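You operate a simulated robot arm through the tools that you are given. There is no shell and no other tool.

Carry out the task below with a simulated robot arm. There is one attempt and no reset: what you move stays moved.

Task
Scoop ice into the mixing jug, shut the bin, pour a small mug.
Fine: the jug holds water; ice goes in up to the jug's line; lay the scoop back; pour up to the mug's line and stand the jug back. Set down upright: mixing jug.

Only the result counts: the job must be done as asked and must still hold three seconds after the hand-in. Knocking over, shifting, dropping, spilling or breaking anything else fails it.

Robot
A 6-joint arm with a two-finger gripper, fixed in place. Base frame: the origin is on the floor under the middle of its stand, x ahead of it, y to its left, z up; the work surface is at about z = 900. Readings come in mm, degrees, newtons and seconds.
It reaches about 1417 mm from its shoulder. Its first joint turns from -166.0 to 166.0 degrees. Payload 3.43 kg.
The tool frame sits at the grasp point between the pads (the TCP): z along the fingers, y along the line on which they close. The tips reach 20 mm beyond it. The gripper opens to 190 mm; its body begins 248 mm behind the TCP.
Orientation is told as [roll, pitch, yaw] about the base's x, y, z axes, in that order, counted from this pose: with the fingers straight down and closing along the base's y, the tool's x points along the base's -x, its y along +y and its z along -z.

Tools
- The arm moves only by the tool nudge_tool. Its argument "plan" is a list of rows, each an object of numbers (a shift or turn left out is 0, a gripper value left out holds the last): "x", "y", "z": the shift along the tool's x, y, z in mm; "ax", "ay", "az": the turn, a rotation vector about the tool's x, y, z in degrees; "fingers": the opening, from 0 (shut) to 1 (fully open). In form: [{"x": .., "y": .., "z": .., "ax": .., "ay": .., "az": .., "fingers": ..}, ...]. A call has 1 to 20 rows; each row is the pose to reach, as a shift and turn from the pose commanded when the call began, along the tool's axes at that moment. Each row takes 0.2 s and may step no farther than 50 mm and 8.6 degrees from the row before; otherwise, or with a gripper value out of range, the whole call is refused. Where a pose cannot be reached the arm comes as near as it can. A force on the tool above 40 N (or 10 N above the force at the start of the call, whichever is more), or a blocked arm, ends the call early, and 0.2 s more pass. The fingers move at their own pace (about 153 mm/s each) and stop on an object; they squeeze with about 29 N. The grip force told is the motor's: it shows also when the fingers shut on nothing. Time passes only in rows, and 0.2 s behind the last, so rows that repeat a pose let the fingers close. It gives the time, the measured TCP pose, the force on the tool (base axes), the opening and the grip force at its end, in the units of the frame above (readings bear some noise), with the torque about the TCP (base axes, N m) and any sound that the robot's microphone picked up, and new pictures: "show" is both (left out), scene, wrist or none.
- Cameras (640 x 400 px; columns grow to the right, rows downward): "scene" is fixed at [400.8, 499.6, 1571.3]; the picture's right is [-0.69, -0.72, 0.00], its down [-0.36, 0.34, -0.87] and it looks along [0.63, -0.60, -0.50] (base axes); focal length 320 px, centre (320, 200). "wrist" rides on the gripper at [70, -8, -288] in the tool frame; the picture's right is [0.12, 0.99, 0.00], its down [-0.96, 0.12, -0.25] and it looks along [-0.24, 0.03, 0.97] (tool axes); focal length 261 px, centre (320, 200). There is no depth. A picture from a camera that has moved, and an enlarged one, comes with that camera's place and axes in the base frame and with its lens.
- lift_body(by): moves the trunk up (or, below 0, down) by that many mm; the arm rides with it, the base frame stays. It gives what a move gives, with no picture.
- enlarge(camera, box): a new picture of the part [left, top, right, bottom] of that camera's present view, enlarged. No time passes.
- finish_job(): hands the job in; it is judged then, once.

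Nothing tells you positions but the pictures and the camera data. Unless the task says otherwise, let go and move clear before handing in.

The tools are called after "Call:" by a JSON object that holds its "fn" and its "kwargs". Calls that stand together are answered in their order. nudge_tool: Moves the arm, as the interface text tells. Its arguments: {"type":"object","properties":{"plan":{"type":"array"},"show":{"type":"string","enum":["both","scene","wrist","none"]}},"required":["plan"]} The other tools are called the same way: lift_body (by) moves the trunk up or down; enlarge (camera, box) takes an enlarged picture of a part of a camera's view; finish_job () hands the job in.

At the start:

```text
time: 0.0
position: [680.0, -282.1, 1348.3]
ee_rot: [0.0, 0.1, 0.0]
contact_force: [0.0, -0.1, 0.4]
ft_torque: [0.02, -0.03, 0.0]
gripper_width: 190.0
finger_force: 0.1
trunk travel left (down, up): [-375.0, 65.0]
```

scene: 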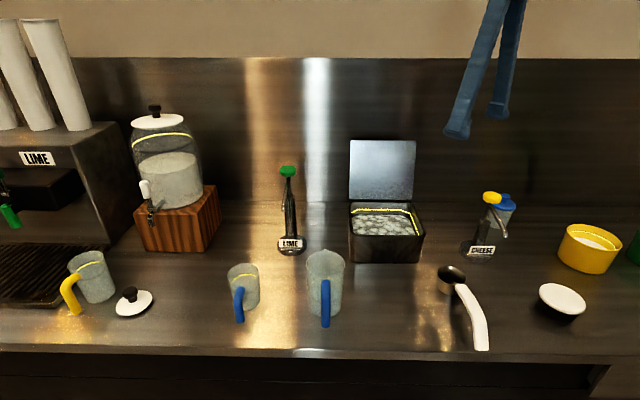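
wrist: 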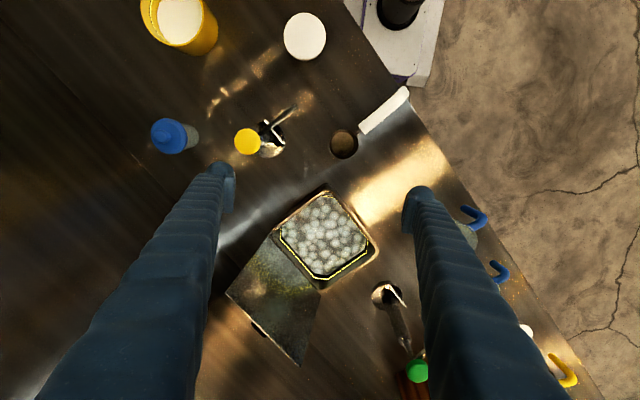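

I see a counter with an ice bin (lid open), a scoop with a white handle, two blue-handled vessels (a small mug and a taller jug), and other things that should stay put. I'll look closer before moving.

Call:
{"fn": "enlarge", "kwargs": {"camera": "scene", "box": [200, 220, 360, 340]}}

Call:
{"fn": "enlarge", "kwargs": {"camera": "scene", "box": [330, 130, 510, 360]}}

Call:
{"fn": "enlarge", "kwargs": {"camera": "wrist", "box": [220, 60, 440, 380]}}

Call:
{"fn": "enlarge", "kwargs": {"camera": "scene", "box": [0, 80, 320, 330]}}

```text
3.33 times, centred on (280, 280) of scene
camera zoom: at [400.8, 499.6, 1571.3], right [-0.69, -0.72, 0.0], down [-0.36, 0.34, -0.87], along [0.63, -0.6, -0.5], focal length 1067 px, centre (453, -67)
```

zoom: 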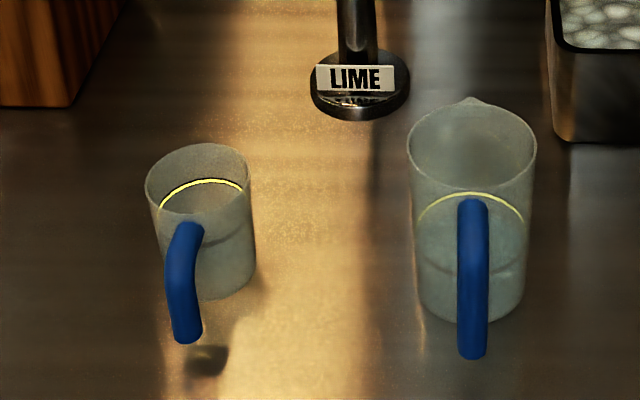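

```text
1.74 times, centred on (420, 245) of scene
camera zoom: at [400.8, 499.6, 1571.3], right [-0.69, -0.72, 0.0], down [-0.36, 0.34, -0.87], along [0.63, -0.6, -0.5], focal length 557 px, centre (146, 122)
```

zoom: 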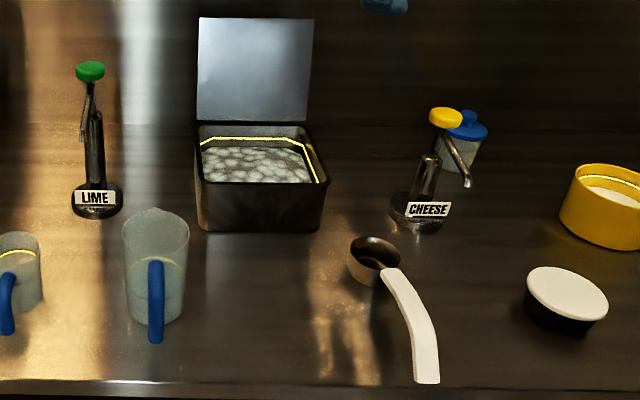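

```text
1.25 times, centred on (330, 220) of wrist
camera zoom: at [611.2, -292.6, 1636.3], right [-0.12, 0.99, 0.0], down [0.96, 0.12, 0.25], along [0.24, 0.03, -0.97], focal length 326 px, centre (308, 175)
```

zoom: 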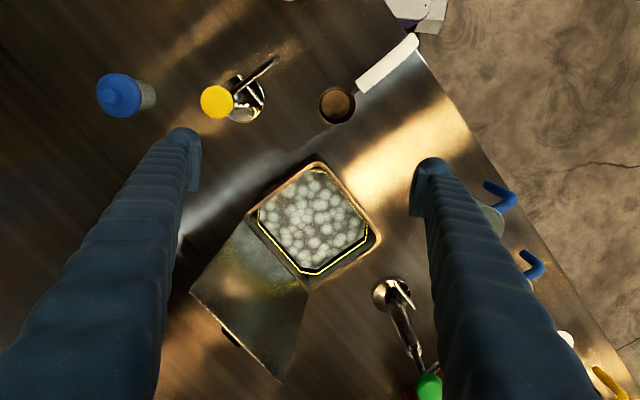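

```text
1.60 times, centred on (160, 205) of scene
camera zoom: at [400.8, 499.6, 1571.3], right [-0.69, -0.72, 0.0], down [-0.36, 0.34, -0.87], along [0.63, -0.6, -0.5], focal length 512 px, centre (576, 192)
```

zoom: 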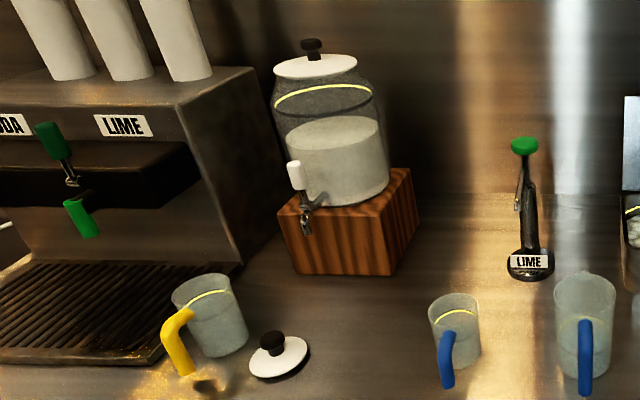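

The blue jug with the spout sits near base (814, 87) and the small blue mug near (971, 222). The open bin is near (865, -242), and the scoop lies with its handle toward the counter's front edge. I'll turn the gripper square to the counter and look at the scoop from above.

Call:
{"fn": "nudge_tool", "kwargs": {"plan": [{"x": 24, "y": 24, "z": 10, "az": 6.2}, {"x": 49, "y": 49, "z": 20, "az": 12.4}, {"x": 73, "y": 73, "z": 30, "az": 18.7}, {"x": 98, "y": 98, "z": 40, "az": 24.9}, {"x": 122, "y": 122, "z": 50, "az": 31.1}, {"x": 147, "y": 147, "z": 60, "az": 37.4}, {"x": 171, "y": 171, "z": 70, "az": 43.6}]}}

```text
time: 1.6
position: [507.7, -111.0, 1279.3]
ee_rot: [0.0, 0.0, -43.7]
contact_force: [0.1, 0.2, 0.0]
ft_torque: [-0.03, -0.08, 0.0]
gripper_width: 190.0
finger_force: 0.0
trunk travel left (down, up): [-375.0, 65.0]
camera wrist: at [451.1, -68.9, 1566.6], right [0.6, 0.8, 0.0], down [0.77, -0.58, 0.25], along [0.2, -0.15, -0.97], focal length 261 px, centre (320, 200)
```

scene: 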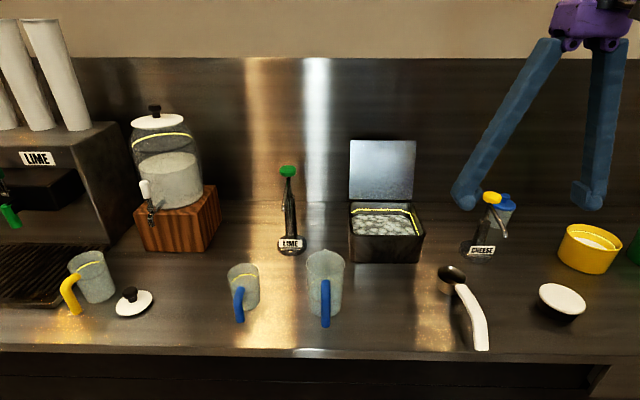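
wrist: 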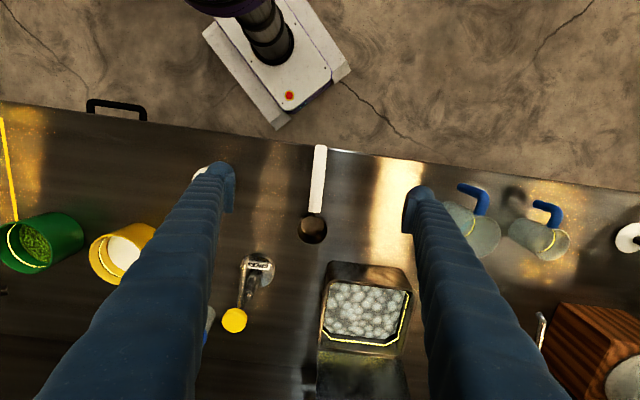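

The gripper is now square to the counter, and the scoop lies nearly straight front to back. I'll enlarge the scoop, jug and mug to work out their shapes.

Call:
{"fn": "enlarge", "kwargs": {"camera": "scene", "box": [420, 250, 516, 360]}}

Call:
{"fn": "enlarge", "kwargs": {"camera": "wrist", "box": [270, 130, 370, 260]}}

Call:
{"fn": "enlarge", "kwargs": {"camera": "wrist", "box": [430, 160, 590, 280]}}

Call:
{"fn": "enlarge", "kwargs": {"camera": "scene", "box": [330, 130, 440, 270]}}

```text
3.64 times, centred on (468, 305) of scene
camera zoom: at [400.8, 499.6, 1571.3], right [-0.69, -0.72, 0.0], down [-0.36, 0.34, -0.87], along [0.63, -0.6, -0.5], focal length 1164 px, centre (-218, -182)
```

zoom: 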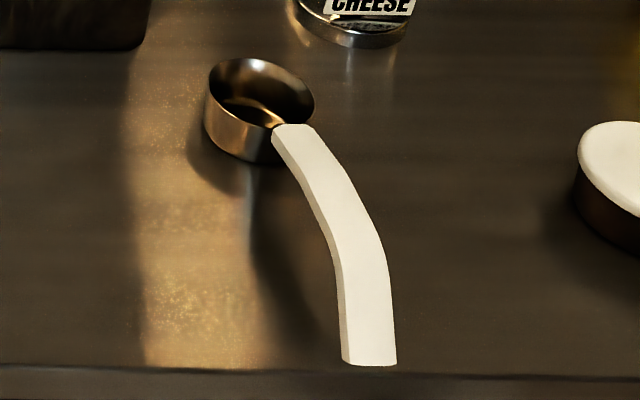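

```text
3.08 times, centred on (320, 195) of wrist
camera zoom: at [451.1, -68.9, 1566.6], right [0.6, 0.8, 0.0], down [0.77, -0.58, 0.25], along [0.2, -0.15, -0.97], focal length 802 px, centre (320, 215)
```

zoom: 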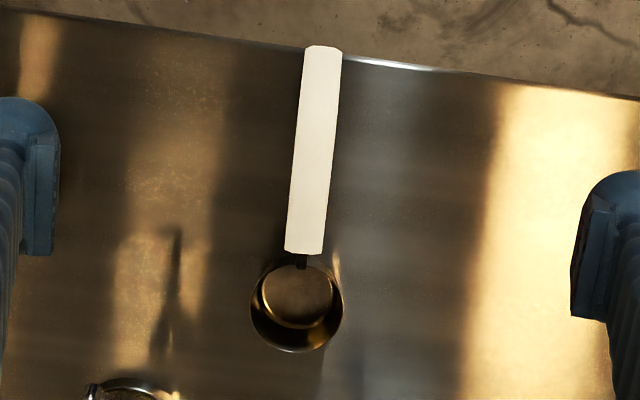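

```text
3.33 times, centred on (510, 220) of wrist
camera zoom: at [451.1, -68.9, 1566.6], right [0.6, 0.8, 0.0], down [0.77, -0.58, 0.25], along [0.2, -0.15, -0.97], focal length 869 px, centre (-313, 133)
```

zoom: 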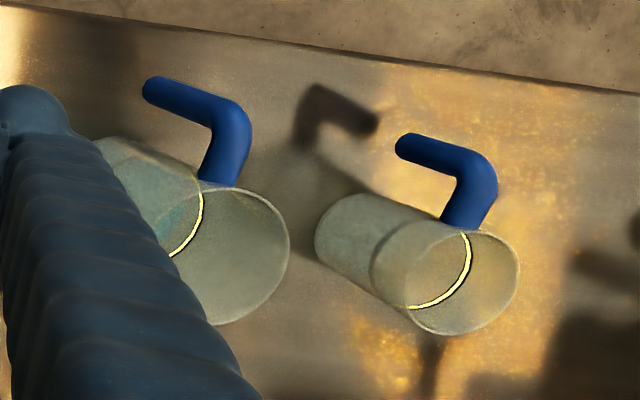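

```text
2.86 times, centred on (385, 200) of scene
camera zoom: at [400.8, 499.6, 1571.3], right [-0.69, -0.72, 0.0], down [-0.36, 0.34, -0.87], along [0.63, -0.6, -0.5], focal length 915 px, centre (134, 200)
```

zoom: 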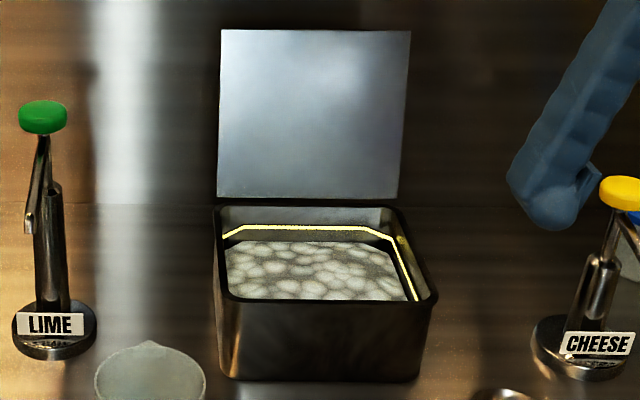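

The scoop handle arches up to about z 955 mid-way and is about 30 mm wide. The jug and mug have L-shaped hook handles facing front. I'll tilt the fingers forward and come to a standoff in front of the scoop handle.

Call:
{"fn": "nudge_tool", "kwargs": {"plan": [{"x": 6, "z": 36, "ay": -7, "fingers": 0.5}, {"x": 12, "z": 72, "ay": -14}, {"x": 18, "z": 108, "ay": -21}, {"x": 24, "z": 144, "ay": -28}, {"x": 31, "z": 180, "ay": -35}, {"x": 38, "z": 215, "ay": -42.5}, {"x": 45, "z": 250, "ay": -50}]}}

```text
time: 3.2
position: [568.1, -33.4, 1136.9]
ee_rot: [-6.9, -45.7, -40.3]
contact_force: [0.2, 1.0, 0.6]
ft_torque: [-0.06, -0.02, -0.04]
gripper_width: 95.2
finger_force: 0.1
out of reach, approached as far as the arm can: row 4, 5, 6, 7
trunk travel left (down, up): [-375.0, 65.0]
camera wrist: at [390.4, 150.9, 1285.3], right [0.64, 0.75, -0.17], down [0.48, -0.21, 0.85], along [0.6, -0.62, -0.5], focal length 261 px, centre (320, 200)
```

scene: 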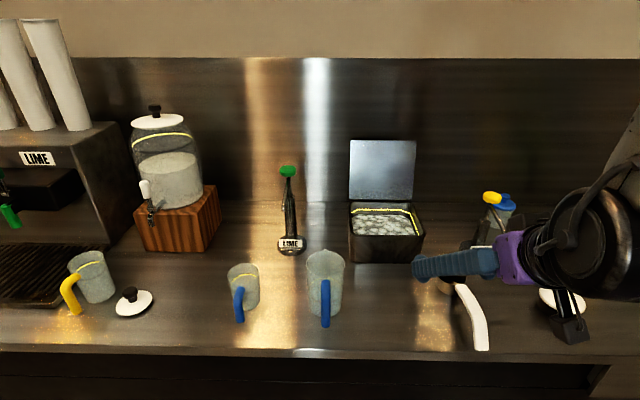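
wrist: 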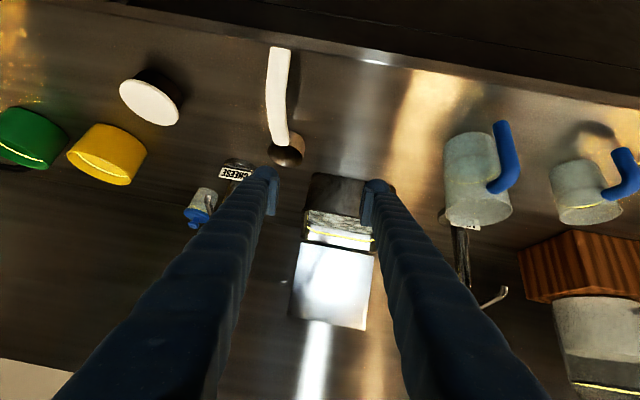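

The arm can't fold that close with the fingers tilted this way, so it stopped short. I'll look at the arm's configuration to decide whether lowering the trunk helps.

Call:
{"fn": "enlarge", "kwargs": {"camera": "scene", "box": [400, 160, 640, 400]}}

```text
1.67 times, centred on (520, 280) of scene
camera zoom: at [400.8, 499.6, 1571.3], right [-0.69, -0.72, 0.0], down [-0.36, 0.34, -0.87], along [0.63, -0.6, -0.5], focal length 534 px, centre (-13, 67)
```

zoom: 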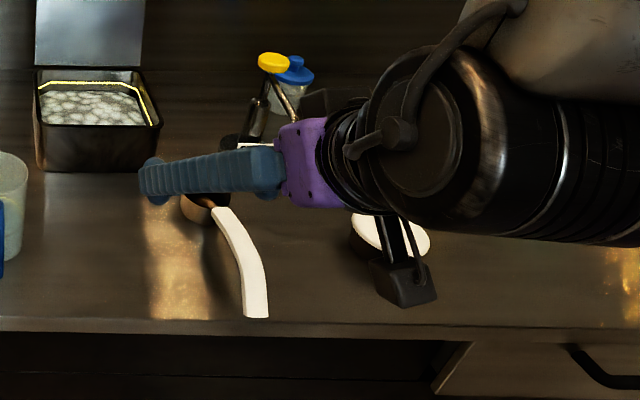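

The wrist can't come that close to the robot's own column, so a steeper grip is needed. I'll back off and un-tilt, then check where the pose ends up.

Call:
{"fn": "nudge_tool", "kwargs": {"plan": [{"z": -40, "ay": 7}, {"z": -80, "ay": 14}, {"z": -100, "ay": 20}], "show": "none"}}

```text
time: 4.0
position: [520.0, 21.1, 1205.6]
ee_rot: [-5.2, -25.7, -43.1]
contact_force: [-0.2, 0.6, 0.6]
ft_torque: [0.08, -0.08, 0.03]
gripper_width: 95.0
finger_force: 0.0
trunk travel left (down, up): [-375.0, 65.0]
```

The reference follows the actual pose, which is good. I'll now move to a standoff above the scoop handle with the fingers about 65° below horizontal and the roll corrected.

Call:
{"fn": "nudge_tool", "kwargs": {"plan": [{"x": -1.9, "y": -17.8, "z": 35.7, "ax": -1.04}, {"x": -3.7, "y": -35.6, "z": 71.4, "ax": -2.08}, {"x": -5.6, "y": -53.3, "z": 107.2, "ax": -3.1}, {"x": -7.4, "y": -71.1, "z": 142.9, "ax": -4.2}, {"x": -9.3, "y": -88.9, "z": 178.6, "ax": -5.2}]}}

```text
time: 5.2
position: [550.5, -108.1, 1060.9]
ee_rot: [-1.3, -25.2, -42.9]
contact_force: [0.8, -0.4, 0.2]
ft_torque: [0.05, 0.07, -0.04]
gripper_width: 95.1
finger_force: 0.0
out of reach, approached as far as the arm can: row 3, 4, 5
trunk travel left (down, up): [-375.0, 65.0]
camera wrist: at [412.7, 16.8, 1291.0], right [0.6, 0.8, -0.07], down [0.64, -0.43, 0.63], along [0.47, -0.42, -0.77], focal length 261 px, centre (320, 200)
```

scene: 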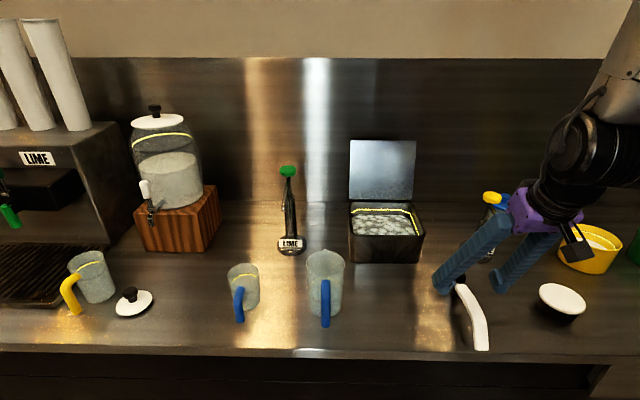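
wrist: 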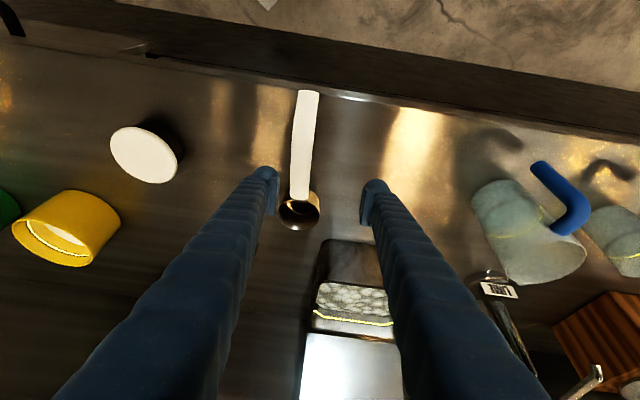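

I'm near the inner reach limit again. I'll back off upward and lower the trunk, to see whether that lets the arm fold in closer.

Call:
{"fn": "nudge_tool", "kwargs": {"plan": [{"z": -50, "ax": -0.5}, {"z": -100, "ax": -1}, {"z": -150, "ax": -1.3}, {"z": -200, "ax": -1.3}], "show": "none"}}

Call:
{"fn": "lift_body", "kwargs": {"by": -200}}

```text
time: 6.4
position: [473.1, -57.6, 1211.8]
ee_rot: [-3.1, -22.9, -42.6]
contact_force: [-0.4, 0.0, 0.6]
ft_torque: [0.07, -0.04, 0.0]
gripper_width: 95.1
finger_force: 0.1
out of reach, approached as far as the arm can: row 1, 2, 3
trunk travel left (down, up): [-375.0, 65.0]
stopped in row 4: the arm was blocked; the commanded pose is now the measured one
```

```text
time: 8.6
position: [473.7, -55.0, 1012.0]
ee_rot: [-2.9, -23.1, -42.4]
contact_force: [1.3, -0.8, 0.3]
ft_torque: [0.02, -0.02, -0.01]
gripper_width: 94.8
finger_force: 0.0
trunk travel left (down, up): [-175.0, 265.0]
```

The trunk is down 200 mm. I'll now try the standoff in front of the handle with the fingers tilted further forward (about 55° below horizontal).

Call:
{"fn": "nudge_tool", "kwargs": {"plan": [{"x": -30, "y": -9, "z": 3, "ay": -6, "ax": -1.5}, {"x": -59.5, "y": -18, "z": 6.5, "ay": -12, "ax": -2.9}]}}

```text
time: 9.2
position: [541.8, -100.1, 1056.6]
ee_rot: [-0.3, -34.7, -42.1]
contact_force: [-0.3, -0.9, -0.2]
ft_torque: [0.02, -0.01, 0.03]
gripper_width: 94.9
finger_force: 0.2
out of reach, approached as far as the arm can: row 1, 2
trunk travel left (down, up): [-175.0, 265.0]
camera wrist: at [372.6, 42.7, 1252.5], right [0.59, 0.8, -0.07], down [0.56, -0.35, 0.75], along [0.58, -0.49, -0.65], focal length 261 px, centre (320, 200)
```

scene: 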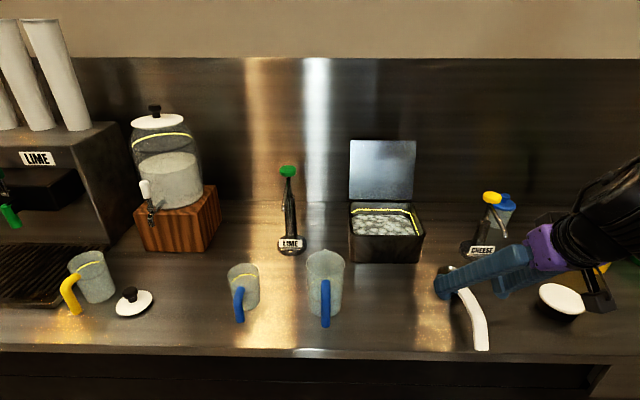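
wrist: 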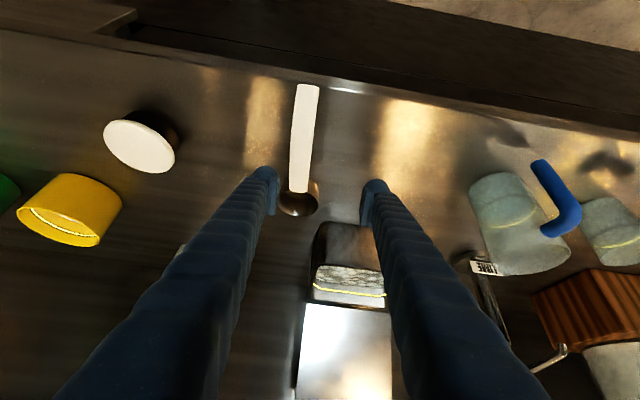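

Reach improved only a little. I'll raise the hand, lower the trunk the rest of the way and retry, since more height difference between shoulder and wrist should help.

Call:
{"fn": "nudge_tool", "kwargs": {"plan": [{"x": -28, "z": -41}, {"x": -56, "z": -82}, {"x": -84, "z": -123}, {"x": -112, "z": -164}], "show": "none"}}

Call:
{"fn": "lift_body", "kwargs": {"by": -175}}

```text
time: 9.9
position: [524.9, -109.9, 1076.0]
ee_rot: [-9.5, -28.4, -38.1]
contact_force: [0.7, 0.5, 0.4]
ft_torque: [-0.04, 0.06, -0.06]
gripper_width: 95.0
finger_force: 0.1
trunk travel left (down, up): [-175.0, 265.0]
stopped in row 3: the arm was blocked; the commanded pose is now the measured one
```

```text
time: 11.4
position: [524.8, -108.0, 930.7]
ee_rot: [-9.3, -28.7, -38.0]
contact_force: [-13.5, 11.3, 35.2]
ft_torque: [2.0, -0.74, 1.08]
gripper_width: 93.8
finger_force: 0.0
trunk travel left (down, up): [-26.0, 414.0]
stopped: the force on the tool passed its limit at 267 N (the readings are from after the stop); the commanded pose is now the measured one
```

The raise was blocked part-way, so lowering the trunk pushed the tool onto something. I should not have sent those two calls together. I'll raise the trunk and check what was touched.

Call:
{"fn": "lift_body", "kwargs": {"by": 80}}

```text
time: 12.5
position: [526.1, -108.3, 1009.1]
ee_rot: [-9.3, -28.7, -37.9]
contact_force: [-0.4, 0.1, -0.3]
ft_torque: [-0.03, 0.0, -0.02]
gripper_width: 95.2
finger_force: 0.1
trunk travel left (down, up): [-106.0, 334.0]
```

Call:
{"fn": "nudge_tool", "kwargs": {"plan": [{"z": 0}]}}

Call:
{"fn": "enlarge", "kwargs": {"camera": "scene", "box": [420, 220, 600, 360]}}

Call:
{"fn": "enlarge", "kwargs": {"camera": "wrist", "box": [220, 60, 420, 260]}}

```text
time: 12.9
position: [525.9, -108.3, 1008.7]
ee_rot: [-9.3, -28.6, -37.8]
contact_force: [0.0, -0.7, -0.2]
ft_torque: [0.0, 0.0, -0.01]
gripper_width: 94.9
finger_force: 0.1
trunk travel left (down, up): [-106.0, 334.0]
camera wrist: at [393.3, 42.9, 1226.6], right [0.58, 0.79, -0.2], down [0.68, -0.33, 0.66], along [0.45, -0.52, -0.73], focal length 261 px, centre (320, 200)
```

scene: 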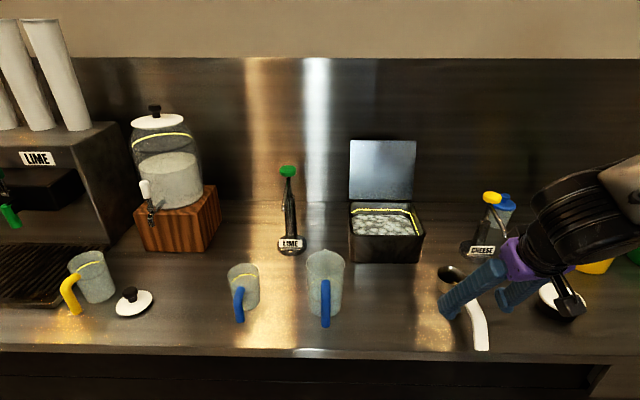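
wrist: 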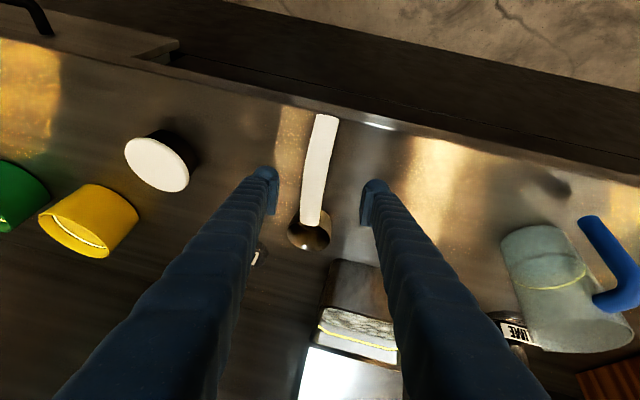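

```text
2.86 times, centred on (510, 290) of scene
camera zoom: at [400.8, 499.6, 1571.3], right [-0.69, -0.72, 0.0], down [-0.36, 0.34, -0.87], along [0.63, -0.6, -0.5], focal length 915 px, centre (-223, -57)
```

zoom: 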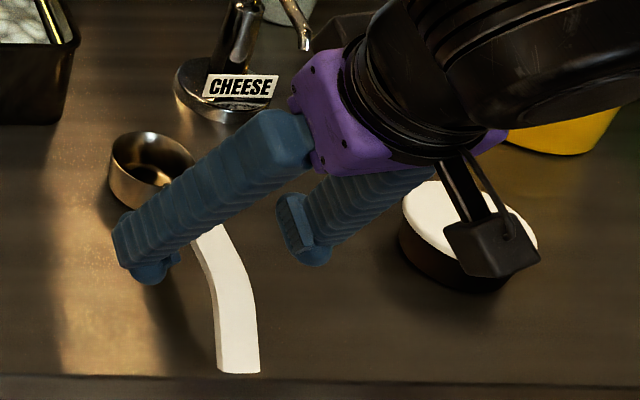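

```text
2.00 times, centred on (320, 160) of wrist
camera zoom: at [393.3, 42.9, 1226.6], right [0.58, 0.79, -0.2], down [0.68, -0.33, 0.66], along [0.45, -0.52, -0.73], focal length 521 px, centre (320, 280)
```

zoom: 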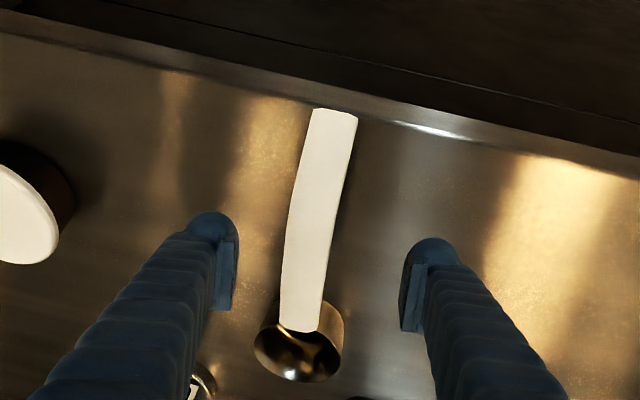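

Only a fingertip touched the bare counter; the scoop and everything else look unmoved. I'll straighten the gripper just above the scoop handle and check alignment.

Call:
{"fn": "nudge_tool", "kwargs": {"plan": [{"x": -1.6, "y": -6.4, "z": 7, "ax": -3.6, "ay": -0.7, "az": 1.8}, {"x": -3.2, "y": -12.8, "z": 14.3, "ax": -7.3, "ay": -1.4, "az": 3.7}, {"x": -3.2, "y": -12.8, "z": 14.3, "ax": -7.3, "ay": -1.4, "az": 3.7}]}}

```text
time: 13.7
position: [522.7, -125.7, 1001.7]
ee_rot: [0.1, -30.5, -41.9]
contact_force: [0.2, 0.5, -0.1]
ft_torque: [0.08, -0.02, 0.04]
gripper_width: 95.3
finger_force: 0.1
trunk travel left (down, up): [-106.0, 334.0]
camera wrist: at [364.9, 5.0, 1214.7], right [0.59, 0.81, -0.06], down [0.6, -0.39, 0.7], along [0.54, -0.45, -0.71], focal length 261 px, centre (320, 200)
```

scene: 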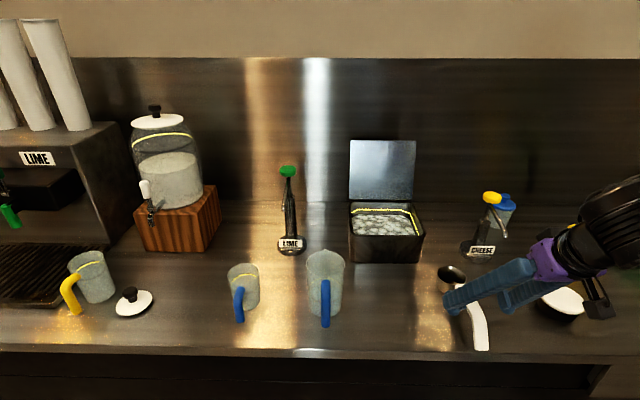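
wrist: 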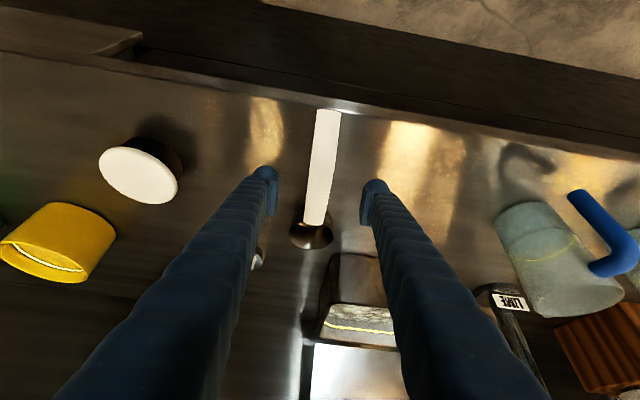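

The gripper is aligned with the handle and centred on it. I'll advance 60 mm along the fingers and look before closing.

Call:
{"fn": "nudge_tool", "kwargs": {"plan": [{"z": 30}, {"z": 60}, {"z": 60}]}}

Call:
{"fn": "enlarge", "kwargs": {"camera": "scene", "box": [420, 240, 520, 360]}}

Call:
{"fn": "enlarge", "kwargs": {"camera": "wrist", "box": [240, 120, 400, 260]}}

```text
time: 14.5
position: [546.6, -146.4, 949.5]
ee_rot: [0.0, -30.4, -41.9]
contact_force: [-0.5, 0.5, -0.1]
ft_torque: [0.01, -0.02, 0.02]
gripper_width: 95.2
finger_force: 0.0
trunk travel left (down, up): [-106.0, 334.0]
camera wrist: at [387.4, -15.0, 1162.9], right [0.59, 0.81, -0.06], down [0.6, -0.39, 0.7], along [0.54, -0.45, -0.71], focal length 261 px, centre (320, 200)
```

scene: 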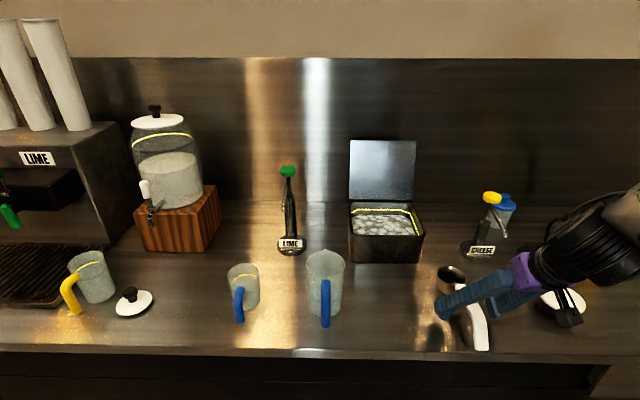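
wrist: 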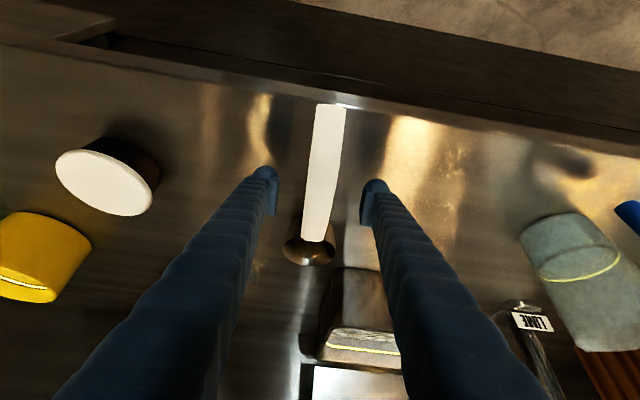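

```text
3.33 times, centred on (470, 300) of scene
camera zoom: at [400.8, 499.6, 1571.3], right [-0.69, -0.72, 0.0], down [-0.36, 0.34, -0.87], along [0.63, -0.6, -0.5], focal length 1067 px, centre (-180, -133)
```

zoom: 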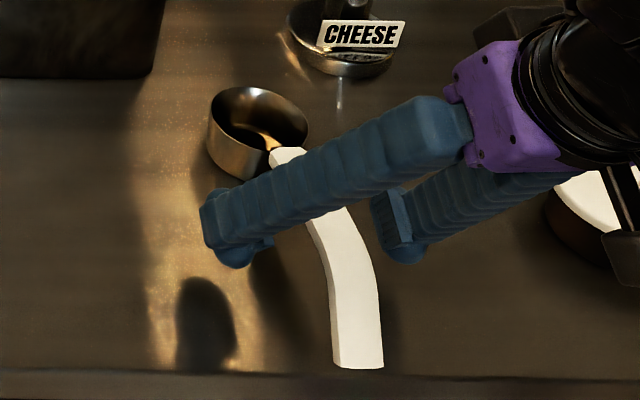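

```text
2.86 times, centred on (320, 190) of wrist
camera zoom: at [387.4, -15.0, 1162.9], right [0.59, 0.81, -0.06], down [0.6, -0.39, 0.7], along [0.54, -0.45, -0.71], focal length 745 px, centre (320, 229)
```

zoom: 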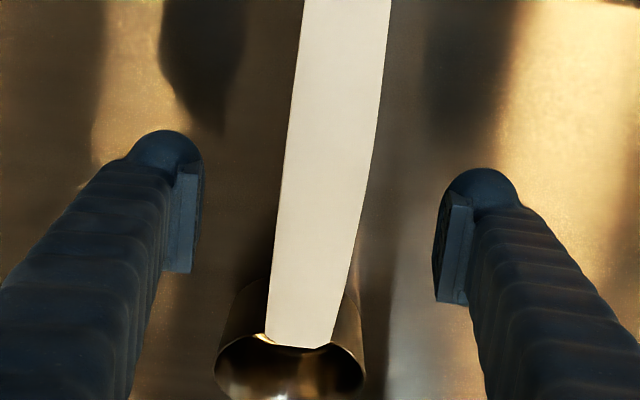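

The pads straddle the handle and it's centred between them. I'm closing the gripper now.

Call:
{"fn": "nudge_tool", "kwargs": {"plan": [{"fingers": 0}, {"fingers": 0}, {"fingers": 0}, {"fingers": 0}]}}

Call:
{"fn": "enlarge", "kwargs": {"camera": "wrist", "box": [240, 120, 400, 260]}}

```text
time: 15.5
position: [545.4, -145.6, 949.7]
ee_rot: [0.0, -30.3, -42.1]
contact_force: [-0.5, -0.7, 0.2]
ft_torque: [0.08, 0.02, -0.03]
gripper_width: 27.9
finger_force: 29.0
trunk travel left (down, up): [-106.0, 334.0]
camera wrist: at [387.5, -14.8, 1163.0], right [0.59, 0.81, -0.06], down [0.6, -0.39, 0.7], along [0.54, -0.45, -0.71], focal length 261 px, centre (320, 200)
```

scene: 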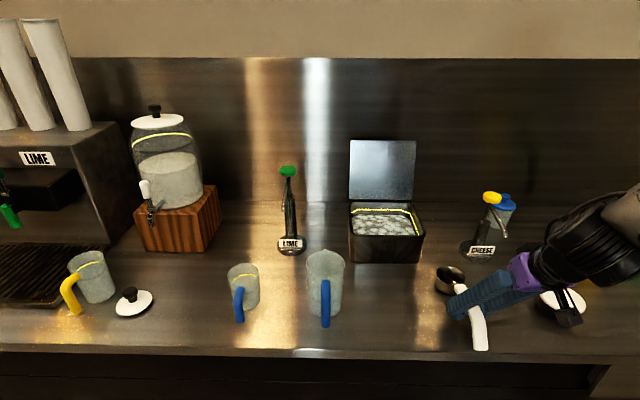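
wrist: 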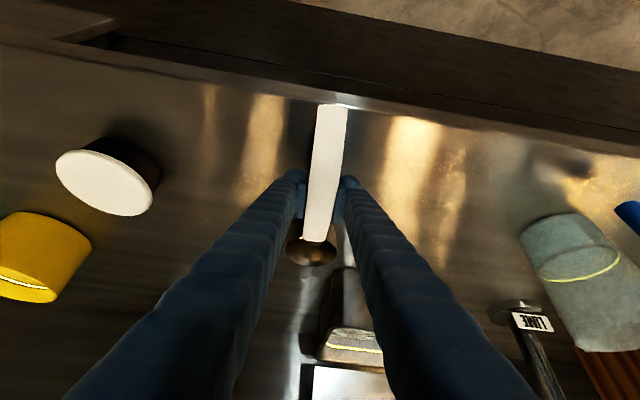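

```text
2.86 times, centred on (320, 190) of wrist
camera zoom: at [387.5, -14.8, 1163.0], right [0.59, 0.81, -0.06], down [0.6, -0.39, 0.7], along [0.54, -0.45, -0.71], focal length 745 px, centre (320, 229)
```

zoom: 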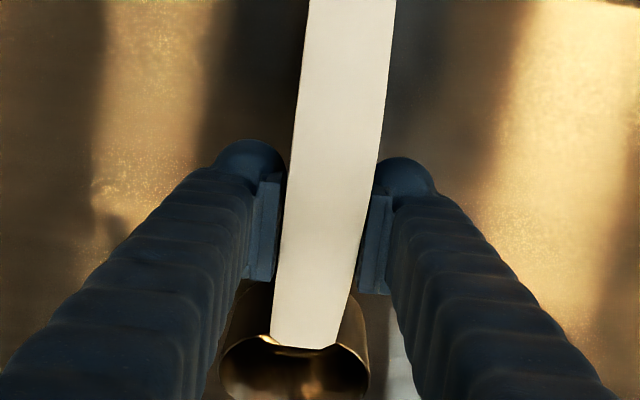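

The scoop is held firmly (27.9 mm, 29 N). I'll lift it 80 mm straight up and see whether it stays steady in the grip.

Call:
{"fn": "nudge_tool", "kwargs": {"plan": [{"x": -10, "z": -17.3}, {"x": -20, "z": -34.5}, {"x": -30, "z": -51.8}, {"x": -40, "z": -69}]}}

Call:
{"fn": "enlarge", "kwargs": {"camera": "scene", "box": [400, 220, 520, 360]}}

```text
time: 16.5
position: [545.4, -145.2, 1030.0]
ee_rot: [-0.1, -30.4, -42.0]
contact_force: [-0.5, -0.2, -0.3]
ft_torque: [0.03, -0.02, 0.03]
gripper_width: 0.0
finger_force: 28.7
trunk travel left (down, up): [-106.0, 334.0]
camera wrist: at [386.9, -15.1, 1242.7], right [0.59, 0.81, -0.06], down [0.6, -0.39, 0.7], along [0.54, -0.45, -0.71], focal length 261 px, centre (320, 200)
```

scene: 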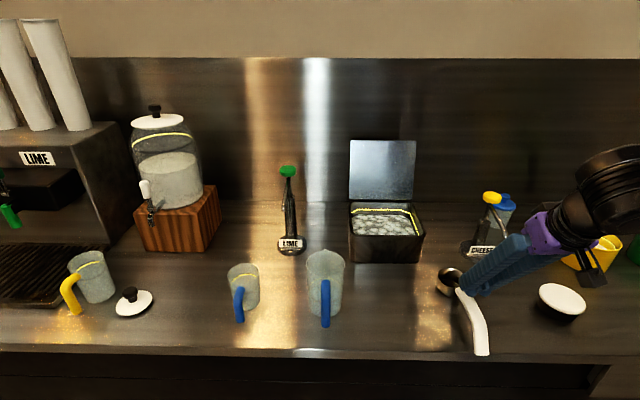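
wrist: 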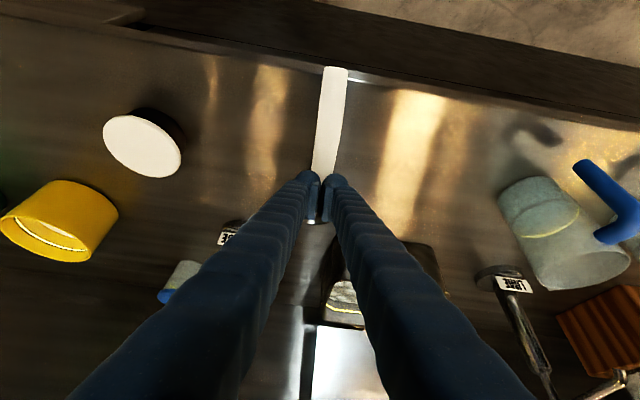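

```text
2.86 times, centred on (460, 290) of scene
camera zoom: at [400.8, 499.6, 1571.3], right [-0.69, -0.72, 0.0], down [-0.36, 0.34, -0.87], along [0.63, -0.6, -0.5], focal length 915 px, centre (-80, -57)
```

zoom: 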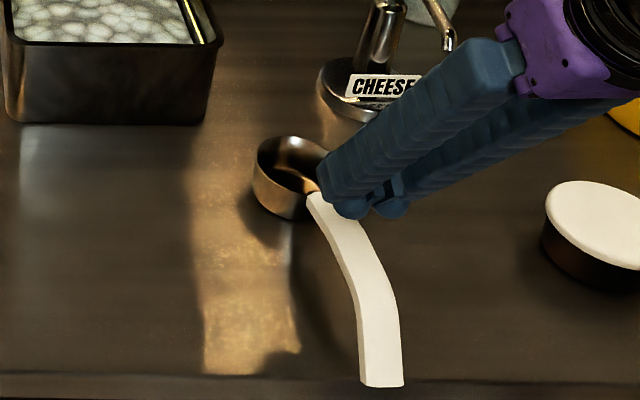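

The scoop slipped out of the grip and settled back on the counter, about 1 cm toward the front. I'll look at how the pads meet and where the scoop lies now.

Call:
{"fn": "enlarge", "kwargs": {"camera": "wrist", "box": [270, 50, 390, 250]}}

Call:
{"fn": "enlarge", "kwargs": {"camera": "scene", "box": [430, 250, 530, 360]}}

```text
2.00 times, centred on (330, 150) of wrist
camera zoom: at [386.9, -15.1, 1242.7], right [0.59, 0.81, -0.06], down [0.6, -0.39, 0.7], along [0.54, -0.45, -0.71], focal length 521 px, centre (300, 300)
```

zoom: 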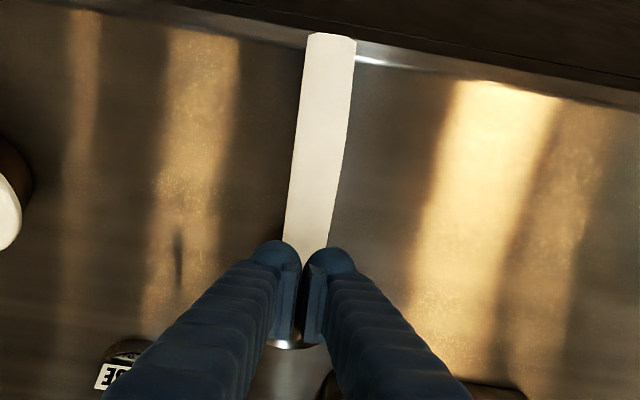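

```text
3.64 times, centred on (480, 305) of scene
camera zoom: at [400.8, 499.6, 1571.3], right [-0.69, -0.72, 0.0], down [-0.36, 0.34, -0.87], along [0.63, -0.6, -0.5], focal length 1164 px, centre (-262, -182)
```

zoom: 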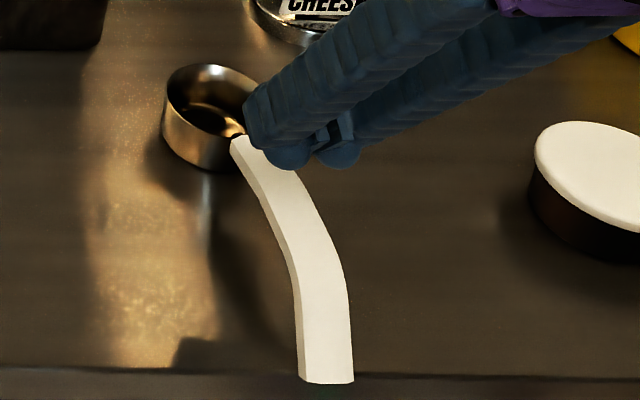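

I'll zoom into the closed pads to see whether they're parallel.

Call:
{"fn": "enlarge", "kwargs": {"camera": "wrist", "box": [295, 160, 355, 230]}}

Call:
{"fn": "enlarge", "kwargs": {"camera": "scene", "box": [440, 260, 500, 310]}}

```text
5.71 times, centred on (325, 195) of wrist
camera zoom: at [386.9, -15.1, 1242.7], right [0.59, 0.81, -0.06], down [0.6, -0.39, 0.7], along [0.54, -0.45, -0.71], focal length 1489 px, centre (291, 229)
```

zoom: 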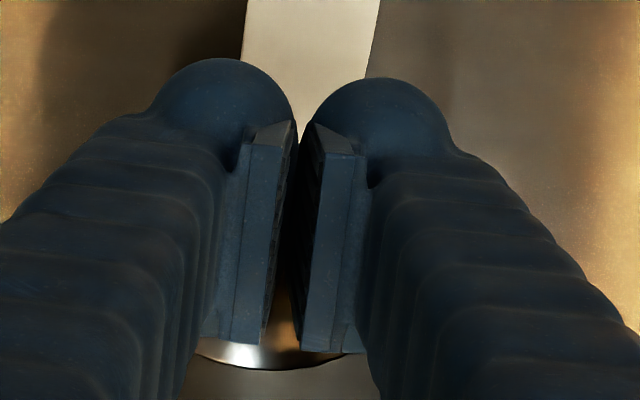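

```text
8.00 times, centred on (470, 285) of scene
camera zoom: at [400.8, 499.6, 1571.3], right [-0.69, -0.72, 0.0], down [-0.36, 0.34, -0.87], along [0.63, -0.6, -0.5], focal length 2561 px, centre (-880, -480)
```

zoom: 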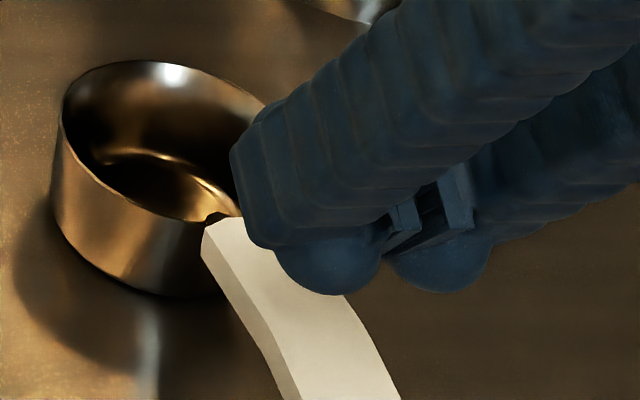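

The scoop is now about 12 mm nearer the front. I'll regrip closer to the cup, where the balance is better, and lift slowly to watch for slipping.

Call:
{"fn": "nudge_tool", "kwargs": {"plan": [{"x": 12, "z": -7, "fingers": 0.4}, {"x": 25.5, "z": -15, "fingers": 0.4}, {"x": 25.5, "z": -15, "fingers": 0.4}, {"x": 25.5, "z": 17}, {"x": 25.5, "z": 49}, {"x": 25.5, "z": 80}, {"x": 25.5, "z": 80}]}}

Call:
{"fn": "enlarge", "kwargs": {"camera": "wrist", "box": [260, 130, 380, 250]}}

Call:
{"fn": "enlarge", "kwargs": {"camera": "scene", "box": [430, 250, 530, 360]}}

```text
time: 18.1
position: [560.6, -158.6, 946.3]
ee_rot: [0.0, -30.3, -42.0]
contact_force: [0.1, -0.5, -1.2]
ft_torque: [0.0, 0.06, -0.01]
gripper_width: 75.9
finger_force: 0.1
trunk travel left (down, up): [-106.0, 334.0]
camera wrist: at [402.1, -27.6, 1159.8], right [0.59, 0.81, -0.06], down [0.6, -0.39, 0.7], along [0.54, -0.45, -0.71], focal length 261 px, centre (320, 200)
```

scene: 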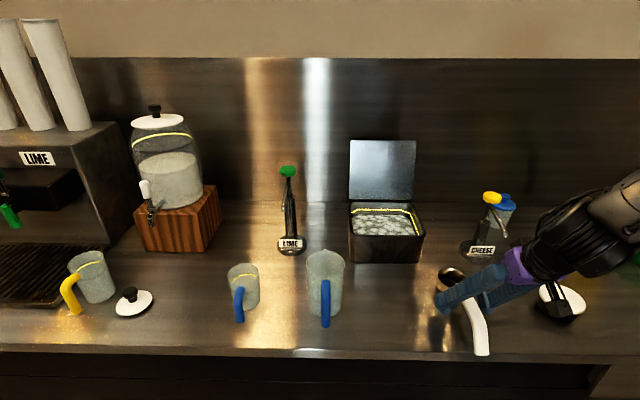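
wrist: 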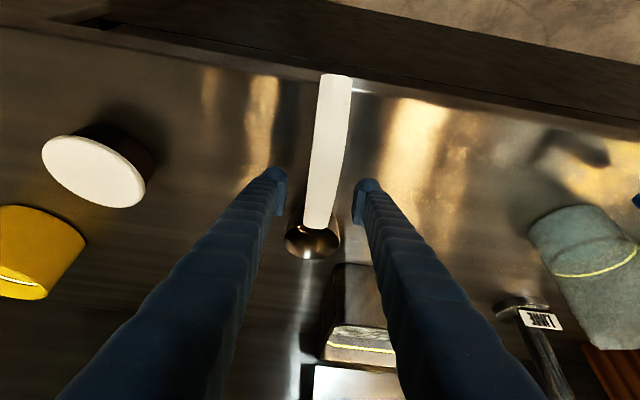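

```text
3.33 times, centred on (320, 190) of wrist
camera zoom: at [402.1, -27.6, 1159.8], right [0.59, 0.81, -0.06], down [0.6, -0.39, 0.7], along [0.54, -0.45, -0.71], focal length 869 px, centre (320, 233)
```

zoom: 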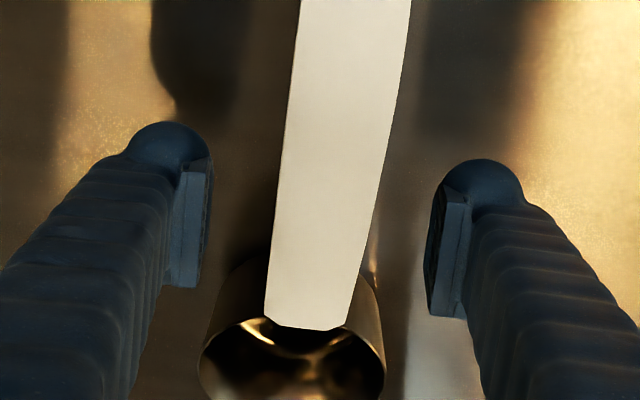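

```text
3.64 times, centred on (480, 305) of scene
camera zoom: at [400.8, 499.6, 1571.3], right [-0.69, -0.72, 0.0], down [-0.36, 0.34, -0.87], along [0.63, -0.6, -0.5], focal length 1164 px, centre (-262, -182)
```

zoom: 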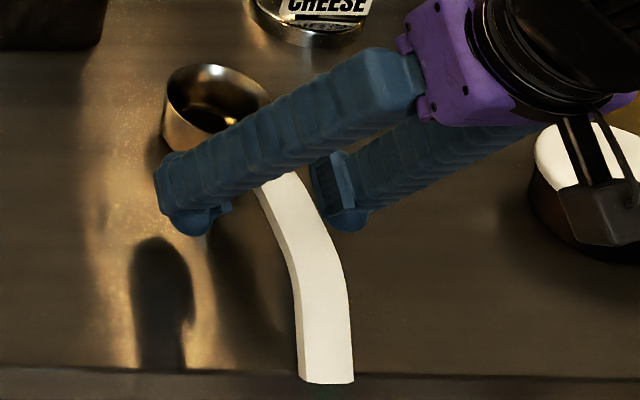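

The handle looks to be a little nearer the palm than the pad centre. I'll raise the tool 12 mm so the handle sits mid-pad, close, and lift slowly in small steps.

Call:
{"fn": "nudge_tool", "kwargs": {"plan": [{"z": -12}, {"z": -12, "fingers": 0}, {"z": -12, "fingers": 0}, {"z": -12, "fingers": 0}, {"z": -12, "fingers": 0}, {"x": -2.5, "z": -16.3}, {"x": -5, "z": -20.6}, {"x": -7.6, "z": -25}, {"x": -7.6, "z": -25}]}}

Call:
{"fn": "enlarge", "kwargs": {"camera": "wrist", "box": [260, 130, 380, 250]}}

Call:
{"fn": "enlarge", "kwargs": {"camera": "scene", "box": [430, 250, 530, 360]}}

```text
time: 20.1
position: [556.7, -153.2, 972.4]
ee_rot: [0.0, -30.3, -42.1]
contact_force: [0.1, 0.0, -1.3]
ft_torque: [0.07, 0.06, 0.0]
gripper_width: 29.0
finger_force: 29.2
trunk travel left (down, up): [-106.0, 334.0]
camera wrist: at [397.2, -22.9, 1185.1], right [0.59, 0.81, -0.06], down [0.6, -0.39, 0.7], along [0.54, -0.45, -0.71], focal length 261 px, centre (320, 200)
```

scene: 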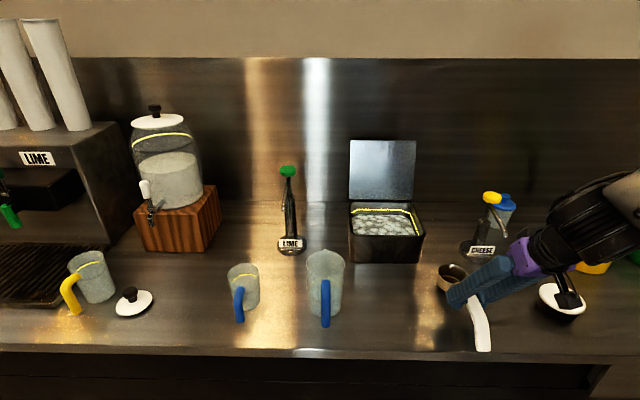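
wrist: 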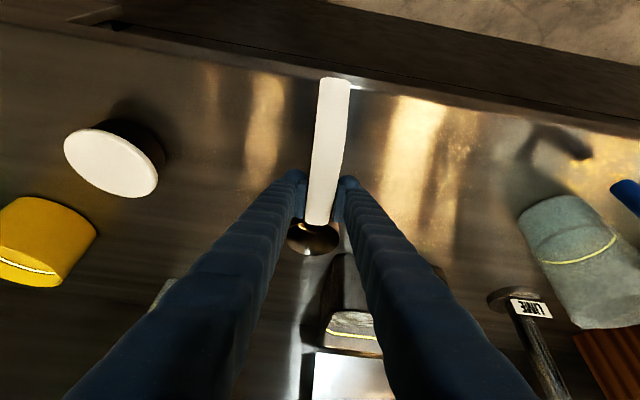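

```text
3.33 times, centred on (320, 190) of wrist
camera zoom: at [397.2, -22.9, 1185.1], right [0.59, 0.81, -0.06], down [0.6, -0.39, 0.7], along [0.54, -0.45, -0.71], focal length 869 px, centre (320, 233)
```

zoom: 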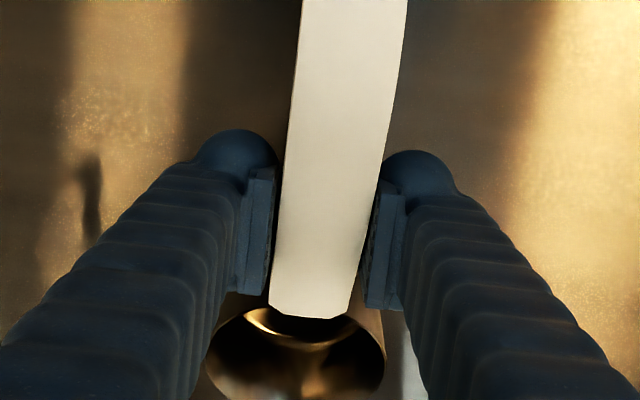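

```text
3.64 times, centred on (480, 305) of scene
camera zoom: at [400.8, 499.6, 1571.3], right [-0.69, -0.72, 0.0], down [-0.36, 0.34, -0.87], along [0.63, -0.6, -0.5], focal length 1164 px, centre (-262, -182)
```

zoom: 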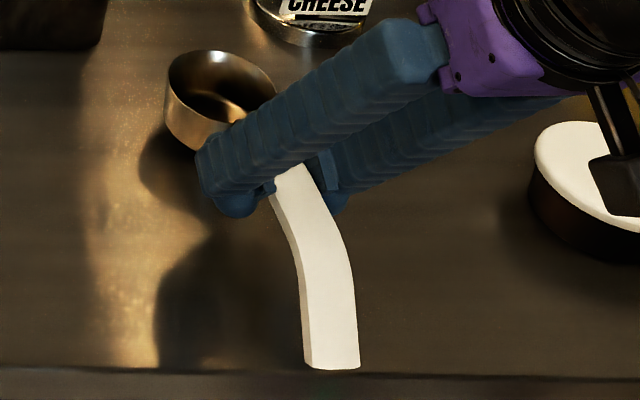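

The grip holds now: the whole scoop rose together, and the load reads about 1.3 N. I'll continue lifting gently.

Call:
{"fn": "nudge_tool", "kwargs": {"plan": [{"x": -5, "z": -8.6}, {"x": -10, "z": -17.3}, {"x": -15, "z": -25.9}, {"x": -20, "z": -34.5}, {"x": -25, "z": -43}, {"x": -30, "z": -52}, {"x": -35, "z": -60}]}}

Call:
{"fn": "enlarge", "kwargs": {"camera": "scene", "box": [400, 200, 540, 360]}}

Call:
{"fn": "enlarge", "kwargs": {"camera": "wrist", "box": [260, 130, 380, 250]}}

```text
time: 21.7
position: [553.5, -153.4, 1043.7]
ee_rot: [0.0, -30.4, -42.0]
contact_force: [0.1, 0.1, -0.8]
ft_torque: [0.06, 0.06, -0.01]
gripper_width: 28.9
finger_force: 29.1
trunk travel left (down, up): [-106.0, 334.0]
camera wrist: at [396.3, -22.7, 1255.1], right [0.59, 0.81, -0.06], down [0.6, -0.39, 0.7], along [0.54, -0.45, -0.71], focal length 261 px, centre (320, 200)
```

scene: 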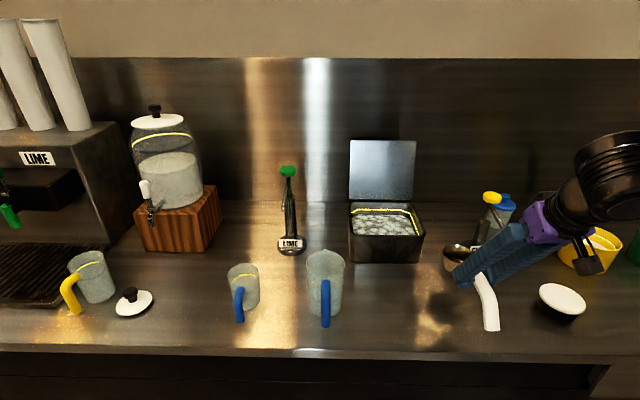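
wrist: 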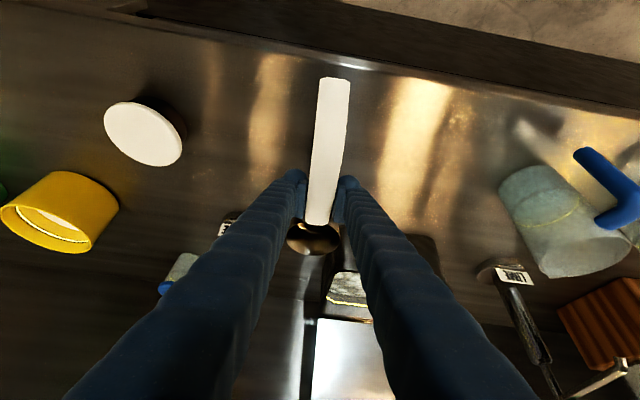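

```text
2.50 times, centred on (470, 280) of scene
camera zoom: at [400.8, 499.6, 1571.3], right [-0.69, -0.72, 0.0], down [-0.36, 0.34, -0.87], along [0.63, -0.6, -0.5], focal length 800 px, centre (-55, 0)
```

zoom: 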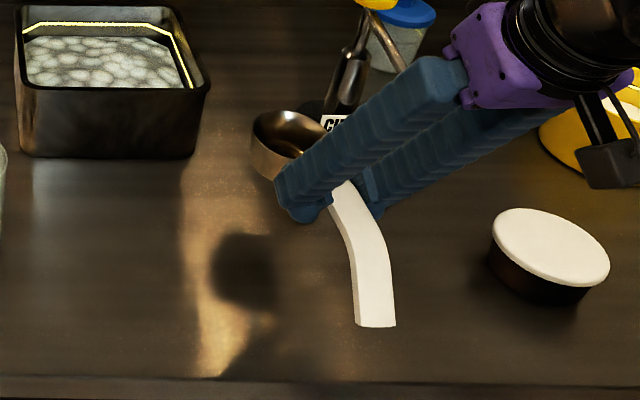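

```text
3.33 times, centred on (320, 190) of wrist
camera zoom: at [396.3, -22.7, 1255.1], right [0.59, 0.81, -0.06], down [0.6, -0.39, 0.7], along [0.54, -0.45, -0.71], focal length 869 px, centre (320, 233)
```

zoom: 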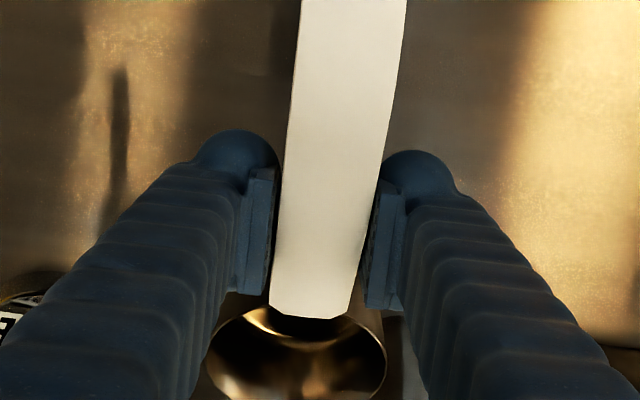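

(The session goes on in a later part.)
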